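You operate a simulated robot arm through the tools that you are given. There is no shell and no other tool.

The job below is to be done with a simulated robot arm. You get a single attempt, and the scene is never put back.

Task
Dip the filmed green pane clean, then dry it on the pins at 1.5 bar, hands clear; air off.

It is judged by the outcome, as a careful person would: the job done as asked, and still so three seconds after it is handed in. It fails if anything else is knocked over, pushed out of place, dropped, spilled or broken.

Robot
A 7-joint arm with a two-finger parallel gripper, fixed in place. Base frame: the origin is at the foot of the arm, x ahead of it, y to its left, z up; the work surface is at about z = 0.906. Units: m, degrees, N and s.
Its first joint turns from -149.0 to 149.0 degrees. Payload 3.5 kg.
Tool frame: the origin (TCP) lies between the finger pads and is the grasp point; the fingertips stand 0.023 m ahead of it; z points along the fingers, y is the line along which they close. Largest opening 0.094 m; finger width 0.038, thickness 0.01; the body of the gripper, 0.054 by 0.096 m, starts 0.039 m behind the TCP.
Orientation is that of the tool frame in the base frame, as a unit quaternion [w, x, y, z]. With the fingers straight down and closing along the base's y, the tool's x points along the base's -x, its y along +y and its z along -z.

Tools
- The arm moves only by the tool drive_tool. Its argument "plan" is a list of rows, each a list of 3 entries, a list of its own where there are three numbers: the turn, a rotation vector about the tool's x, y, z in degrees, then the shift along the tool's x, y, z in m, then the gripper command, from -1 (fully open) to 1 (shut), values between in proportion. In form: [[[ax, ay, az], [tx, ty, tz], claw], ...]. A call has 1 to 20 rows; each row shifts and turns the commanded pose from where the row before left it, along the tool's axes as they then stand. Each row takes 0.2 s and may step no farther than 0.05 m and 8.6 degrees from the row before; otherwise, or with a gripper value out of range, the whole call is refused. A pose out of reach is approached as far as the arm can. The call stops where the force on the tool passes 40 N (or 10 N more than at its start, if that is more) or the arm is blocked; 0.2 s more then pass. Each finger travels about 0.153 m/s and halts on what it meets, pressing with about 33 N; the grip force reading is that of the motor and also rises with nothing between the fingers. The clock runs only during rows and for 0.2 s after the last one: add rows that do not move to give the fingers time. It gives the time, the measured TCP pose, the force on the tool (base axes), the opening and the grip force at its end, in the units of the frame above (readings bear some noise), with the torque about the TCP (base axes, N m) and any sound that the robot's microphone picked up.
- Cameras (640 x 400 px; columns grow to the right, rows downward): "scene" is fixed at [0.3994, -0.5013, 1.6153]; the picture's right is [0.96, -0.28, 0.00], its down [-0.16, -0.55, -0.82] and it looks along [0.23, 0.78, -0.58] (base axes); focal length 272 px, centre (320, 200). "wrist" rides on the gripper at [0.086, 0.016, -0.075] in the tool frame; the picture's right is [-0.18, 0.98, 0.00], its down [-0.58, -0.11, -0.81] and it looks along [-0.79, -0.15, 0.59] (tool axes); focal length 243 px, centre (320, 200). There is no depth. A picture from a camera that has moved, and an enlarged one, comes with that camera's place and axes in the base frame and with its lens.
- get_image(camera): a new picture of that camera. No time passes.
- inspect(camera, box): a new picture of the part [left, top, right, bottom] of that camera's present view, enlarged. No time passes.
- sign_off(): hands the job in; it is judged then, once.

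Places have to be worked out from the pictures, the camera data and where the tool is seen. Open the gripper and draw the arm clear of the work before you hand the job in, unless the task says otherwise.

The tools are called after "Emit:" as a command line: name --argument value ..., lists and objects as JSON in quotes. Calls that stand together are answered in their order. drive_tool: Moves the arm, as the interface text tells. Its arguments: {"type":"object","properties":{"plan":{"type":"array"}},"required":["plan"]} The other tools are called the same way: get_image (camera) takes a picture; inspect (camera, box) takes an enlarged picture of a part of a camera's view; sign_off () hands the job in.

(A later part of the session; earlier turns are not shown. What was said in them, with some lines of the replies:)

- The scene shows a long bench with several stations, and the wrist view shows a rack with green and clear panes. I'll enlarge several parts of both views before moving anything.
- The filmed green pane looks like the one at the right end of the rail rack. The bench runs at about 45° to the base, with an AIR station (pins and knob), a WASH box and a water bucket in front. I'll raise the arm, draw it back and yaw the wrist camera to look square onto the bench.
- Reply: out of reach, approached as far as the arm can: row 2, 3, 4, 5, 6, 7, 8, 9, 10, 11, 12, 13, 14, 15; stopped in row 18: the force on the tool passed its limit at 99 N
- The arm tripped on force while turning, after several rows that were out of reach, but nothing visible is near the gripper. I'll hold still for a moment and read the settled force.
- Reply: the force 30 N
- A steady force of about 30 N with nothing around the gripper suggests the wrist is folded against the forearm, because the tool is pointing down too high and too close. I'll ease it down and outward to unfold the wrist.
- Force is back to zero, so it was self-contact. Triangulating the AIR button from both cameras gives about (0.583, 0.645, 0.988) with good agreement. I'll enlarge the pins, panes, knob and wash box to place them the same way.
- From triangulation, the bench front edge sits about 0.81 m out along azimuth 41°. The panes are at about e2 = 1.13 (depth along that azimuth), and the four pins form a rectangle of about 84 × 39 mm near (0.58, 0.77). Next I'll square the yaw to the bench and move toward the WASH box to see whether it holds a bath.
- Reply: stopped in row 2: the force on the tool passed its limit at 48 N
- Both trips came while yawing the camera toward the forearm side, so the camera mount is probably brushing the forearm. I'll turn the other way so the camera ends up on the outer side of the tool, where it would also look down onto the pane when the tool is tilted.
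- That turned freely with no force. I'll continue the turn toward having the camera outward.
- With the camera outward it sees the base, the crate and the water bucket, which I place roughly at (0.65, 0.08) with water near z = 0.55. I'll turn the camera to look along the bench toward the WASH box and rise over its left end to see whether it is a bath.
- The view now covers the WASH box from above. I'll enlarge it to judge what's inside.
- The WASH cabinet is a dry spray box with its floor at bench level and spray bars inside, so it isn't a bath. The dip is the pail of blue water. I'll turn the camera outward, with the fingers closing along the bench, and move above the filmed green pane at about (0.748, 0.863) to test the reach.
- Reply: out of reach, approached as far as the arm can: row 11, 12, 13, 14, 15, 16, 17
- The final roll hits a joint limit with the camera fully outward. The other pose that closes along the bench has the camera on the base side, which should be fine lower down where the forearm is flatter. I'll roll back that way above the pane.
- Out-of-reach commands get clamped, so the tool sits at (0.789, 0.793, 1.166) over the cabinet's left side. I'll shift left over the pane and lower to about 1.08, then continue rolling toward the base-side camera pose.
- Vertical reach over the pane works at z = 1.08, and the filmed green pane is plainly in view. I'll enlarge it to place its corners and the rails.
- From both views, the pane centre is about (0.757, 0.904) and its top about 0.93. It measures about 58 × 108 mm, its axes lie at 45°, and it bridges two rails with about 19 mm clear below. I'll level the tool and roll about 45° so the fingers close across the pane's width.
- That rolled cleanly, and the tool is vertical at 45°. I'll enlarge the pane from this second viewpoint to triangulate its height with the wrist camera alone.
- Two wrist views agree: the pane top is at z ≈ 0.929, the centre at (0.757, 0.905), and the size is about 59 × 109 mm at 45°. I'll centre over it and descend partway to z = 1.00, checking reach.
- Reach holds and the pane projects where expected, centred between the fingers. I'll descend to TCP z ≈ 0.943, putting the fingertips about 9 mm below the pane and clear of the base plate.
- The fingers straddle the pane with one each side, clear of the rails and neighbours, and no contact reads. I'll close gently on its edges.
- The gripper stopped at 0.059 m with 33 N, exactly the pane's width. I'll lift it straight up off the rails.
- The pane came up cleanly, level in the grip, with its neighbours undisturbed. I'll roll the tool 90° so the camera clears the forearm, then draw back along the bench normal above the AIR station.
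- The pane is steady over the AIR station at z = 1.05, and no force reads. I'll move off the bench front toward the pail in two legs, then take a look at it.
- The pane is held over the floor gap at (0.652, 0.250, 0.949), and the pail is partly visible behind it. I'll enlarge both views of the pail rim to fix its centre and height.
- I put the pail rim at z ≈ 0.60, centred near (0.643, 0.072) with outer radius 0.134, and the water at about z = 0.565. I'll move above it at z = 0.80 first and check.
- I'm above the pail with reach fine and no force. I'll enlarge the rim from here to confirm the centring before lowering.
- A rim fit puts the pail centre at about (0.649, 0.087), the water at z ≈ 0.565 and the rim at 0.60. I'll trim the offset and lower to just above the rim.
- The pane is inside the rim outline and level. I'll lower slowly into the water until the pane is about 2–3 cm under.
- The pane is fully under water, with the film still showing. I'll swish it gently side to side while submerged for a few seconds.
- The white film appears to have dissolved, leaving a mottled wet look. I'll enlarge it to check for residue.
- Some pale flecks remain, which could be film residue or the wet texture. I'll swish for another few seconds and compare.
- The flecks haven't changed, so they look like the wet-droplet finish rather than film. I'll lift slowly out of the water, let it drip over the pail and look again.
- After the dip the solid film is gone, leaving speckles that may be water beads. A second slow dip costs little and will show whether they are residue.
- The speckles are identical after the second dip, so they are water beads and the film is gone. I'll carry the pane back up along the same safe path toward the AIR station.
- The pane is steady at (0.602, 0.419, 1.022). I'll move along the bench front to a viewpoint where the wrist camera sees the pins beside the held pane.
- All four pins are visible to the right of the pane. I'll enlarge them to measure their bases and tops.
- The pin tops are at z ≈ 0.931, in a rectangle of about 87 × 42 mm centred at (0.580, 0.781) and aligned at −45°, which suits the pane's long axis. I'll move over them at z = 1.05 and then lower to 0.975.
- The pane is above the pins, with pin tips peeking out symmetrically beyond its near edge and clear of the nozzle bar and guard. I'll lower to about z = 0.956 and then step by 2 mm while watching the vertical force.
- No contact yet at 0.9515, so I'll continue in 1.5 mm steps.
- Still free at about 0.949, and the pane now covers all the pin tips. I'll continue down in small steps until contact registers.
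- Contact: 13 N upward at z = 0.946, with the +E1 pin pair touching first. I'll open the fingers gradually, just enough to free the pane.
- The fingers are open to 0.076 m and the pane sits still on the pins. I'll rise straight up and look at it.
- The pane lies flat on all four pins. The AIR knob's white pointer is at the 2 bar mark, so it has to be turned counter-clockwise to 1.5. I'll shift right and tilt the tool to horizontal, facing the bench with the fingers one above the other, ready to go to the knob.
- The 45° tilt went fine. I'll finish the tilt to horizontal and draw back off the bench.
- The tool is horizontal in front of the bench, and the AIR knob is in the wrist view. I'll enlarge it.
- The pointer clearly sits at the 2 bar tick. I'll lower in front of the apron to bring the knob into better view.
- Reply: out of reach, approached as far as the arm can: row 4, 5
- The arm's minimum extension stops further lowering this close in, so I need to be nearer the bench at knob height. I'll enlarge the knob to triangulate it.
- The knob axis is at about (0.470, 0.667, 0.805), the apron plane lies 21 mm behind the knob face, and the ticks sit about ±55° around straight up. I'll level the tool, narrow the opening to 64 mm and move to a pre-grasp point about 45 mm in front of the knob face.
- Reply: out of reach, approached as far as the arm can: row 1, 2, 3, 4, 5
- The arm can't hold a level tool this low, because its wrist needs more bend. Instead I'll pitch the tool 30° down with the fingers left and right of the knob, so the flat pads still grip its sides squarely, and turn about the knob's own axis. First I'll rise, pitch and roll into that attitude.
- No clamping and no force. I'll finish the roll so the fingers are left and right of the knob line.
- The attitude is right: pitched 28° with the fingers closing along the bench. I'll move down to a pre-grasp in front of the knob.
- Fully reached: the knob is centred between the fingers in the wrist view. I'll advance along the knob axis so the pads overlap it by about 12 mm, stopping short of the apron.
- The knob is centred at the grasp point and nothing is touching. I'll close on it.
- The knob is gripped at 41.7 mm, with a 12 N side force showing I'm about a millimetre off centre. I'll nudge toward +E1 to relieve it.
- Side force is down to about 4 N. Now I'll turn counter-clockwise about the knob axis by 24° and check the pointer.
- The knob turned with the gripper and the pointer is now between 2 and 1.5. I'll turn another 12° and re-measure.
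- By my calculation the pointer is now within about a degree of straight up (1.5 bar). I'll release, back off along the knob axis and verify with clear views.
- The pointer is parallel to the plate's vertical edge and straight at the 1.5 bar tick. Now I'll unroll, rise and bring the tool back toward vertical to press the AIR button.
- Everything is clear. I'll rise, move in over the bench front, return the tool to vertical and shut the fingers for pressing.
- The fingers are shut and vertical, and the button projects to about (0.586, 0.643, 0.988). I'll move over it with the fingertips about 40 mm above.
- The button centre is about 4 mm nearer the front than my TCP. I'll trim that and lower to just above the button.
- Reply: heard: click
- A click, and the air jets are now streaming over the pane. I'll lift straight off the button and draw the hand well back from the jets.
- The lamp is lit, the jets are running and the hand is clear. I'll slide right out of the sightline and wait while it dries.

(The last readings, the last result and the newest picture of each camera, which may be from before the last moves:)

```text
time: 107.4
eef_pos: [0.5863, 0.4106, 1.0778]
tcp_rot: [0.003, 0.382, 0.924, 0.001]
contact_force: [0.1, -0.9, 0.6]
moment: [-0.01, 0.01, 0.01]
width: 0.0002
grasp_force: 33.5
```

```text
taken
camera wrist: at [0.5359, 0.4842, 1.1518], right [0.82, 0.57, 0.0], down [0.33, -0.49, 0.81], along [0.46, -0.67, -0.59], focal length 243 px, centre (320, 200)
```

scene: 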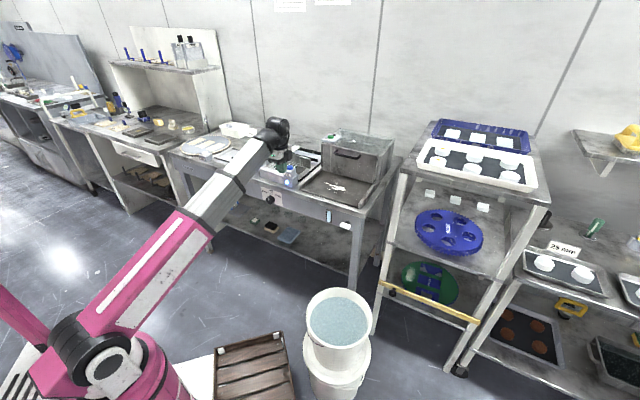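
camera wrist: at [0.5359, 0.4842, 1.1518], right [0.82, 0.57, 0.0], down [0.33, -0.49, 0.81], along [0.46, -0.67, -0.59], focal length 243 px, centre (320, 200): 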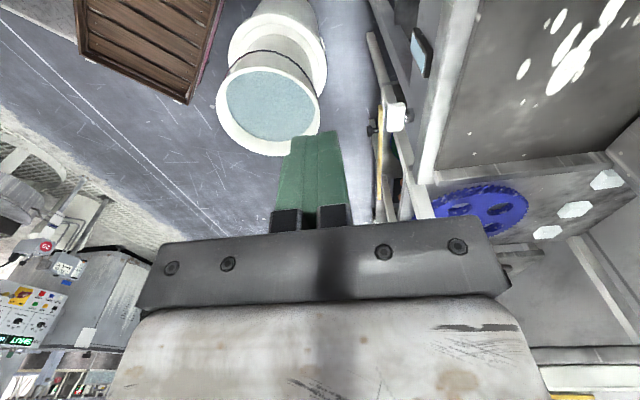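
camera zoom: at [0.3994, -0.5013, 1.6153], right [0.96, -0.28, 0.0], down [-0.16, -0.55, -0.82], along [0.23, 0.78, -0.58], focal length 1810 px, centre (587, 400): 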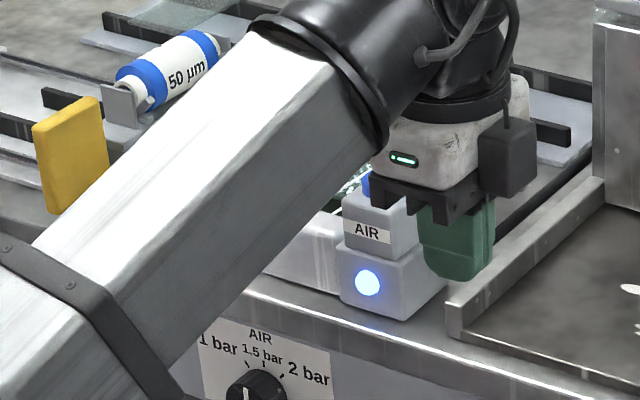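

The forearm now hides the pane, so I'll move on to the clear spot right of the bench front used earlier, which leaves the station visible.

Emit:
drive_tool --plan '[[[0, 0, 0], [-0.0318, -0.0135, 0.02], 1.0], [[0, 0, 0], [-0.0318, -0.0135, 0.024], 1.0], [[0, 0, 0], [-0.0318, -0.0135, 0.024], 1.0], [[0, 0, 0], [-0.0318, -0.0135, 0.024], 1.0], [[0, 0, 0], [-0.0318, -0.0135, 0.024], 1.0], [[0, 0, 0], [0, 0, 0], 1.0]]'

Emit:
inspect --camera "scene" --box '[240, 140, 320, 200]'

```text
time: 108.8
eef_pos: [0.655, 0.2505, 0.9638]
tcp_rot: [0.003, 0.382, 0.924, 0.0]
contact_force: [-0.3, -0.2, 1.0]
moment: [0.01, -0.02, 0.0]
width: 0.0
grasp_force: 33.7
```

```text
6.67 times, centred on (280, 170) of scene
camera zoom: at [0.3994, -0.5013, 1.6153], right [0.96, -0.28, 0.0], down [-0.16, -0.55, -0.82], along [0.23, 0.78, -0.58], focal length 1810 px, centre (587, 400)
```

zoom: 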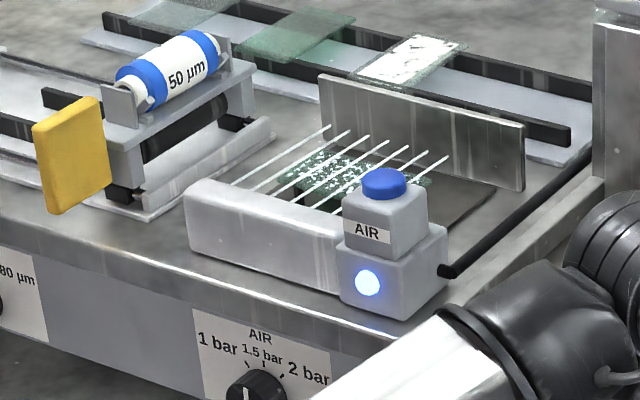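

The station is in full view: the jets are on and the pane still looks beaded. I'll wait with the hand clear.

Emit:
drive_tool --plan '[[[0, 0, 0], [0, 0, 0], 1.0], [[0, 0, 0], [0, 0, 0], 1.0], [[0, 0, 0], [0, 0, 0], 1.0], [[0, 0, 0], [0, 0, 0], 1.0], [[0, 0, 0], [0, 0, 0], 1.0], [[0, 0, 0], [0, 0, 0], 1.0], [[0, 0, 0], [0, 0, 0], 1.0], [[0, 0, 0], [0, 0, 0], 1.0], [[0, 0, 0], [0, 0, 0], 1.0], [[0, 0, 0], [0, 0, 0], 1.0]]'

Emit:
inspect --camera "scene" --box '[260, 150, 310, 185]'

```text
time: 111.0
eef_pos: [0.6543, 0.252, 0.9629]
tcp_rot: [0.004, 0.382, 0.924, 0.001]
contact_force: [-0.6, 0.4, 0.9]
moment: [0.01, 0.01, 0.0]
width: 0.0
grasp_force: 33.3
```

```text
11.43 times, centred on (285, 168) of scene
camera zoom: at [0.3994, -0.5013, 1.6153], right [0.96, -0.28, 0.0], down [-0.16, -0.55, -0.82], along [0.23, 0.78, -0.58], focal length 3102 px, centre (720, 571)
```

zoom: 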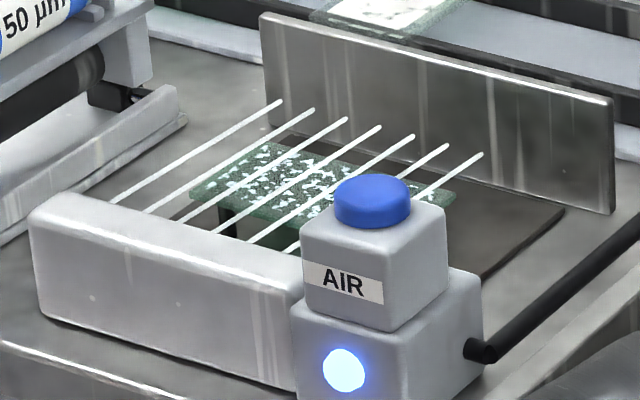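

Still beaded after about 7 s. I'll keep waiting.

Emit:
drive_tool --plan '[[[0, 0, 0], [0, 0, 0], 1.0], [[0, 0, 0], [0, 0, 0], 1.0], [[0, 0, 0], [0, 0, 0], 1.0], [[0, 0, 0], [0, 0, 0], 1.0], [[0, 0, 0], [0, 0, 0], 1.0], [[0, 0, 0], [0, 0, 0], 1.0], [[0, 0, 0], [0, 0, 0], 1.0], [[0, 0, 0], [0, 0, 0], 1.0], [[0, 0, 0], [0, 0, 0], 1.0], [[0, 0, 0], [0, 0, 0], 1.0], [[0, 0, 0], [0, 0, 0], 1.0], [[0, 0, 0], [0, 0, 0], 1.0], [[0, 0, 0], [0, 0, 0], 1.0], [[0, 0, 0], [0, 0, 0], 1.0], [[0, 0, 0], [0, 0, 0], 1.0]]'

Emit:
inspect --camera "scene" --box '[260, 150, 310, 185]'

```text
time: 114.2
eef_pos: [0.654, 0.2522, 0.9647]
tcp_rot: [0.003, 0.382, 0.924, 0.001]
contact_force: [1.1, 0.4, -0.1]
moment: [0.01, 0.0, 0.01]
width: 0.0
grasp_force: 32.9
```

```text
11.43 times, centred on (285, 168) of scene
camera zoom: at [0.3994, -0.5013, 1.6153], right [0.96, -0.28, 0.0], down [-0.16, -0.55, -0.82], along [0.23, 0.78, -0.58], focal length 3102 px, centre (720, 571)
```

zoom: 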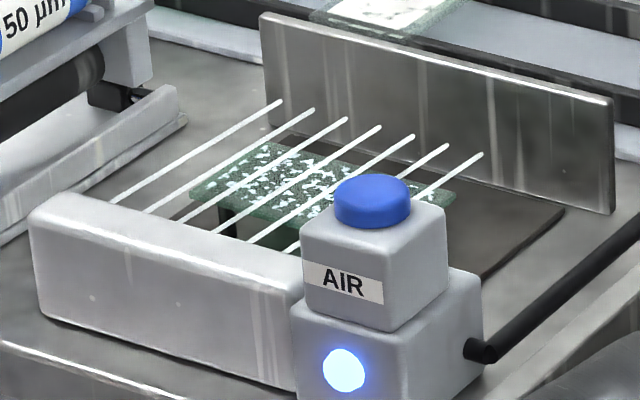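

No visible change yet at about 10 s of air. I'll wait longer.

Emit:
drive_tool --plan '[[[0, 0, 0], [0, 0, 0], 1.0], [[0, 0, 0], [0, 0, 0], 1.0], [[0, 0, 0], [0, 0, 0], 1.0], [[0, 0, 0], [0, 0, 0], 1.0], [[0, 0, 0], [0, 0, 0], 1.0], [[0, 0, 0], [0, 0, 0], 1.0], [[0, 0, 0], [0, 0, 0], 1.0], [[0, 0, 0], [0, 0, 0], 1.0], [[0, 0, 0], [0, 0, 0], 1.0], [[0, 0, 0], [0, 0, 0], 1.0], [[0, 0, 0], [0, 0, 0], 1.0], [[0, 0, 0], [0, 0, 0], 1.0], [[0, 0, 0], [0, 0, 0], 1.0], [[0, 0, 0], [0, 0, 0], 1.0], [[0, 0, 0], [0, 0, 0], 1.0], [[0, 0, 0], [0, 0, 0], 1.0], [[0, 0, 0], [0, 0, 0], 1.0], [[0, 0, 0], [0, 0, 0], 1.0], [[0, 0, 0], [0, 0, 0], 1.0], [[0, 0, 0], [0, 0, 0], 1.0]]'

Emit:
inspect --camera "scene" --box '[260, 150, 310, 185]'

Emit:
inspect --camera "scene" --box '[270, 158, 300, 176]'

```text
time: 118.4
eef_pos: [0.6538, 0.2515, 0.9628]
tcp_rot: [0.004, 0.382, 0.924, 0.001]
contact_force: [-0.3, 0.1, 0.0]
moment: [0.01, -0.03, -0.03]
width: 0.0
grasp_force: 33.3
```

```text
11.43 times, centred on (285, 168) of scene
camera zoom: at [0.3994, -0.5013, 1.6153], right [0.96, -0.28, 0.0], down [-0.16, -0.55, -0.82], along [0.23, 0.78, -0.58], focal length 3102 px, centre (720, 571)
```

zoom: 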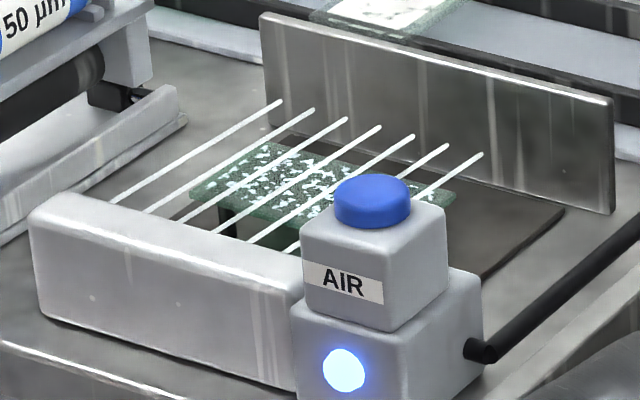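

```text
16.00 times, centred on (285, 167) of scene
camera zoom: at [0.3994, -0.5013, 1.6153], right [0.96, -0.28, 0.0], down [-0.16, -0.55, -0.82], along [0.23, 0.78, -0.58], focal length 4343 px, centre (880, 728)
```

zoom: 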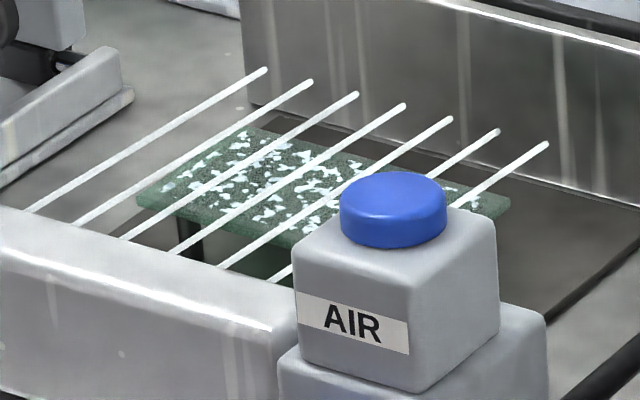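

Still beaded at about 15 s. The jets clearly flow over the pane and the hand is far away, so I'll keep waiting and watch for change.

Emit:
drive_tool --plan '[[[0, 0, 0], [0, 0, 0], 1.0], [[0, 0, 0], [0, 0, 0], 1.0], [[0, 0, 0], [0, 0, 0], 1.0], [[0, 0, 0], [0, 0, 0], 1.0], [[0, 0, 0], [0, 0, 0], 1.0], [[0, 0, 0], [0, 0, 0], 1.0], [[0, 0, 0], [0, 0, 0], 1.0], [[0, 0, 0], [0, 0, 0], 1.0], [[0, 0, 0], [0, 0, 0], 1.0], [[0, 0, 0], [0, 0, 0], 1.0], [[0, 0, 0], [0, 0, 0], 1.0], [[0, 0, 0], [0, 0, 0], 1.0], [[0, 0, 0], [0, 0, 0], 1.0], [[0, 0, 0], [0, 0, 0], 1.0], [[0, 0, 0], [0, 0, 0], 1.0], [[0, 0, 0], [0, 0, 0], 1.0], [[0, 0, 0], [0, 0, 0], 1.0], [[0, 0, 0], [0, 0, 0], 1.0], [[0, 0, 0], [0, 0, 0], 1.0], [[0, 0, 0], [0, 0, 0], 1.0]]'

Emit:
inspect --camera "scene" --box '[270, 158, 300, 176]'

Emit:
inspect --camera "scene" --box '[255, 183, 295, 213]'

```text
time: 122.6
eef_pos: [0.6542, 0.2515, 0.963]
tcp_rot: [0.003, 0.382, 0.924, 0.0]
contact_force: [-0.7, -0.1, 0.7]
moment: [0.01, 0.01, 0.03]
width: 0.0
grasp_force: 33.0
```

```text
16.00 times, centred on (285, 167) of scene
camera zoom: at [0.3994, -0.5013, 1.6153], right [0.96, -0.28, 0.0], down [-0.16, -0.55, -0.82], along [0.23, 0.78, -0.58], focal length 4343 px, centre (880, 728)
```

zoom: 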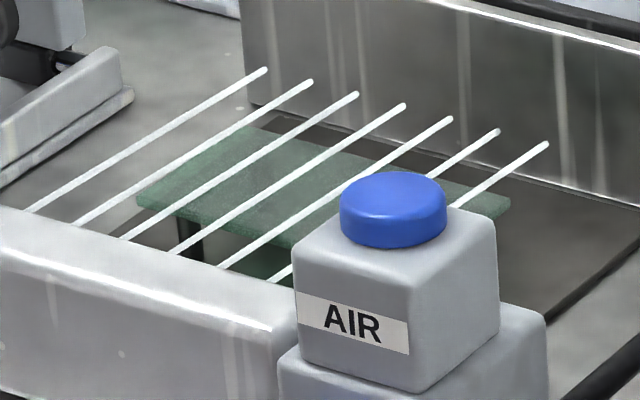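

```text
13.33 times, centred on (275, 198) of scene
camera zoom: at [0.3994, -0.5013, 1.6153], right [0.96, -0.28, 0.0], down [-0.16, -0.55, -0.82], along [0.23, 0.78, -0.58], focal length 3620 px, centre (920, 227)
```

zoom: 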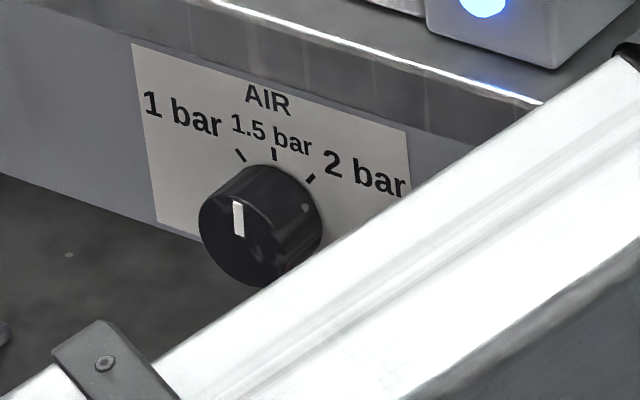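

The beads are gone and the pane is a clean, uniform green after about 19 s at 1.5 bar. Now I'll return along the same path to just above the AIR button to switch it off.

Emit:
drive_tool --plan '[[[0, 0, 0], [0.0318, 0.0135, -0.024], 1.0], [[0, 0, 0], [0.0318, 0.0135, -0.024], 1.0], [[0, 0, 0], [0.0318, 0.0135, -0.024], 1.0], [[0, 0, 0], [0.0318, 0.0135, -0.024], 1.0], [[0, 0, 0], [0.0318, 0.0135, -0.02], 1.0], [[0, 0, 0], [0.035, 0, 0], 1.0], [[0, 0, 0], [0.035, 0.01, 0], 1.0], [[0, 0, 0], [0.035, 0.01, 0], 1.0], [[0, 0, 0], [0.02, 0.04, 0], 1.0], [[0, 0, 0], [0.02, 0.04, 0], 1.0], [[0, 0, 0], [0.02, 0.04, 0], 1.0], [[0, 0, 0], [0, 0.02, 0.025], 1.0], [[0, 0, 0], [0, 0, 0], 1.0]]'

Emit:
get_image --camera "wrist"

Emit:
inspect --camera "scene" --box '[240, 130, 320, 190]'

```text
time: 125.4
eef_pos: [0.5837, 0.6427, 1.0534]
tcp_rot: [0.003, 0.382, 0.924, 0.001]
contact_force: [0.3, -0.2, -0.7]
moment: [-0.01, 0.02, -0.03]
width: 0.0001
grasp_force: 33.3
```

```text
taken
camera wrist: at [0.5341, 0.7156, 1.1271], right [0.82, 0.57, 0.0], down [0.33, -0.49, 0.81], along [0.46, -0.67, -0.59], focal length 243 px, centre (320, 200)
```

wrist: 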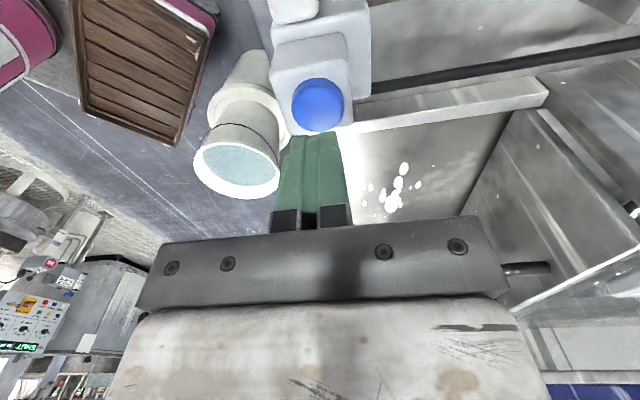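

```text
6.67 times, centred on (280, 160) of scene
camera zoom: at [0.3994, -0.5013, 1.6153], right [0.96, -0.28, 0.0], down [-0.16, -0.55, -0.82], along [0.23, 0.78, -0.58], focal length 1810 px, centre (587, 467)
```

zoom: 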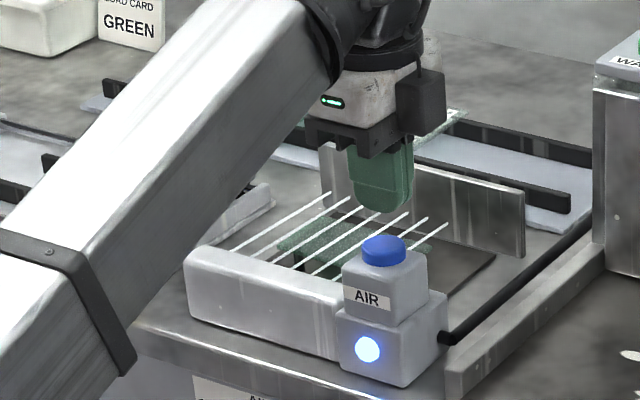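

I'm right above the button at z = 1.053, and the earlier click came near z = 1.019. I'll press down to the same depth.

Emit:
drive_tool --plan '[[[0, 0, 0], [0, 0, 0.016], 1.0], [[0, 0, 0], [0, 0, 0.014], 1.0], [[0, 0, 0], [0, 0, 0.005], 1.0], [[0, 0, 0], [0, 0, 0], 1.0]]'

Emit:
inspect --camera "scene" --box '[240, 130, 320, 190]'

```text
time: 126.4
eef_pos: [0.5835, 0.6423, 1.0192]
tcp_rot: [0.003, 0.382, 0.924, 0.0]
contact_force: [-0.7, 2.3, 9.9]
moment: [0.05, 0.05, -0.05]
width: 0.0002
grasp_force: 33.1
heard: click
```

```text
6.67 times, centred on (280, 160) of scene
camera zoom: at [0.3994, -0.5013, 1.6153], right [0.96, -0.28, 0.0], down [-0.16, -0.55, -0.82], along [0.23, 0.78, -0.58], focal length 1810 px, centre (587, 467)
```

zoom: 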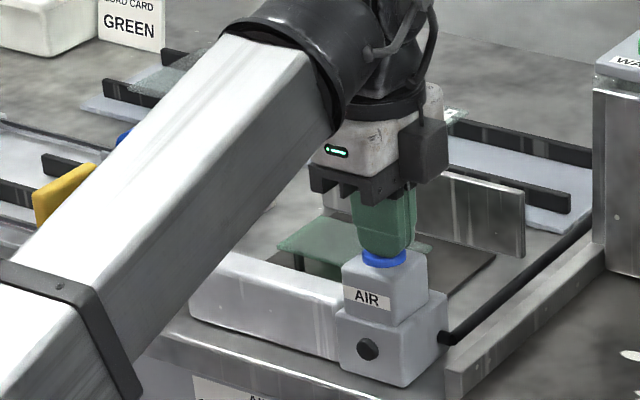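

A click, the lamp is dark and the jets have stopped. I'll lift straight off, open the gripper and draw the arm back clear of the bench.

Emit:
drive_tool --plan '[[[0, 0, 0], [0, 0, -0.03], 1.0], [[0, 0, 0], [0, -0.02, -0.03], 1.0], [[0, 0, 0], [-0.02, -0.04, 0], 0.5], [[0, 0, 0], [-0.02, -0.04, 0], 0.0], [[0, 0, 0], [-0.02, -0.04, 0], -0.5], [[0, 0, 0], [-0.035, -0.01, 0], -1.0], [[0, 0, 0], [-0.035, -0.01, 0], -1.0], [[0, 0, 0], [-0.035, 0, 0], -1.0], [[0, 0, 0], [-0.0318, -0.0135, 0.02], -1.0], [[0, 0, 0], [-0.0318, -0.0135, 0.024], -1.0], [[0, 0, 0], [-0.0318, -0.0135, 0.024], -1.0], [[0, 0, 0], [-0.0318, -0.0135, 0.024], -1.0], [[0, 0, 0], [-0.0318, -0.0135, 0.024], -1.0], [[0, 0, 0], [0, 0, 0], -1.0], [[0, 0, 0], [0, 0, 0], -1.0]]'

Emit:
get_image --camera "scene"

Emit:
inspect --camera "scene" --box '[240, 140, 320, 200]'

Emit:
inspect --camera "scene" --box '[270, 158, 300, 176]'

Emit:
inspect --camera "scene" --box '[180, 110, 420, 240]'

```text
time: 129.6
eef_pos: [0.6543, 0.2505, 0.9641]
tcp_rot: [0.003, 0.382, 0.924, 0.0]
contact_force: [-0.9, 0.0, -0.3]
moment: [0.0, 0.0, 0.01]
width: 0.0938
grasp_force: 0.1
```

```text
taken
```

scene: 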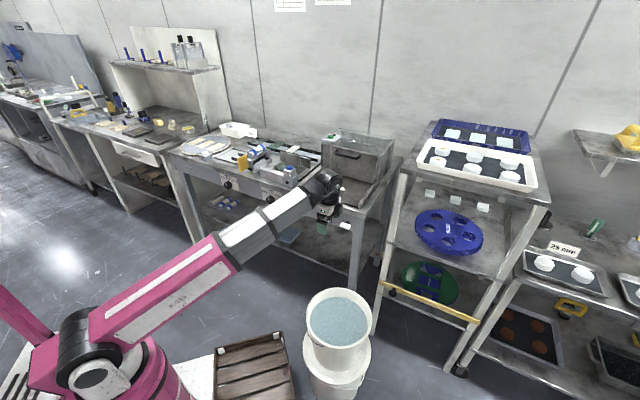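

```text
6.67 times, centred on (280, 170) of scene
camera zoom: at [0.3994, -0.5013, 1.6153], right [0.96, -0.28, 0.0], down [-0.16, -0.55, -0.82], along [0.23, 0.78, -0.58], focal length 1810 px, centre (587, 400)
```

zoom: 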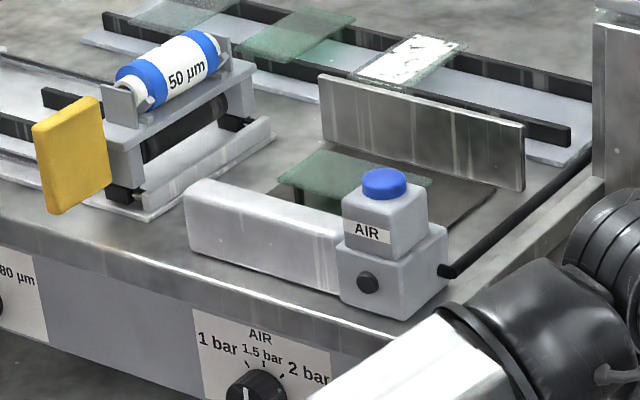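

```text
16.00 times, centred on (285, 167) of scene
camera zoom: at [0.3994, -0.5013, 1.6153], right [0.96, -0.28, 0.0], down [-0.16, -0.55, -0.82], along [0.23, 0.78, -0.58], focal length 4343 px, centre (880, 728)
```

zoom: 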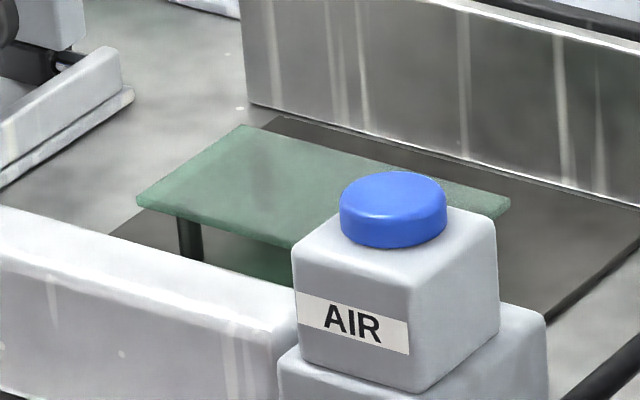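

```text
2.67 times, centred on (300, 175) of scene
camera zoom: at [0.3994, -0.5013, 1.6153], right [0.96, -0.28, 0.0], down [-0.16, -0.55, -0.82], along [0.23, 0.78, -0.58], focal length 724 px, centre (373, 267)
```

zoom: 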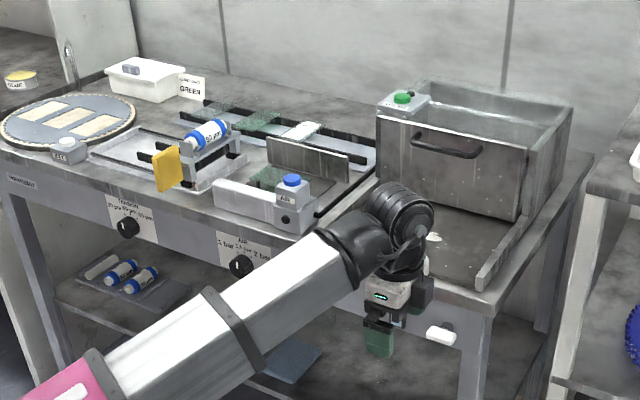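

The pane is clean, dry and flat on the pins. The air is off with the lamp dark, the knob is at 1.5 bar, the other panes and fixtures look undisturbed, and the open gripper is well clear. I'm handing the job in.

Emit:
sign_off

```text
The job is handed in.
```

The filmed green pane is clean, dry and lying flat on the four pins. The air is off and the job is handed in.

- **Dip:** I dipped the pane twice in the pail of water in front of the bench. The solid white film came off in the first dip, and the second confirmed that only water beads were left.
- **Drying:** I turned the AIR knob from 2 bar to 1.5 bar and started the air with the pane on the pins. The arm drew back about half a metre. The beads were gone at about 19 seconds; then I pressed the button again, and the lamp went dark and the jets stopped.
- **End state:** The gripper is open and clear of the bench. Nothing else looked moved, spilled or knocked over in the final pictures.

Early on, the arm stopped twice on its force limit while I was turning the wrist. I put this down to the gripper camera touching the arm's own forearm. Nothing on the bench was near the gripper, and it did not happen again once I turned the wrist the other way.
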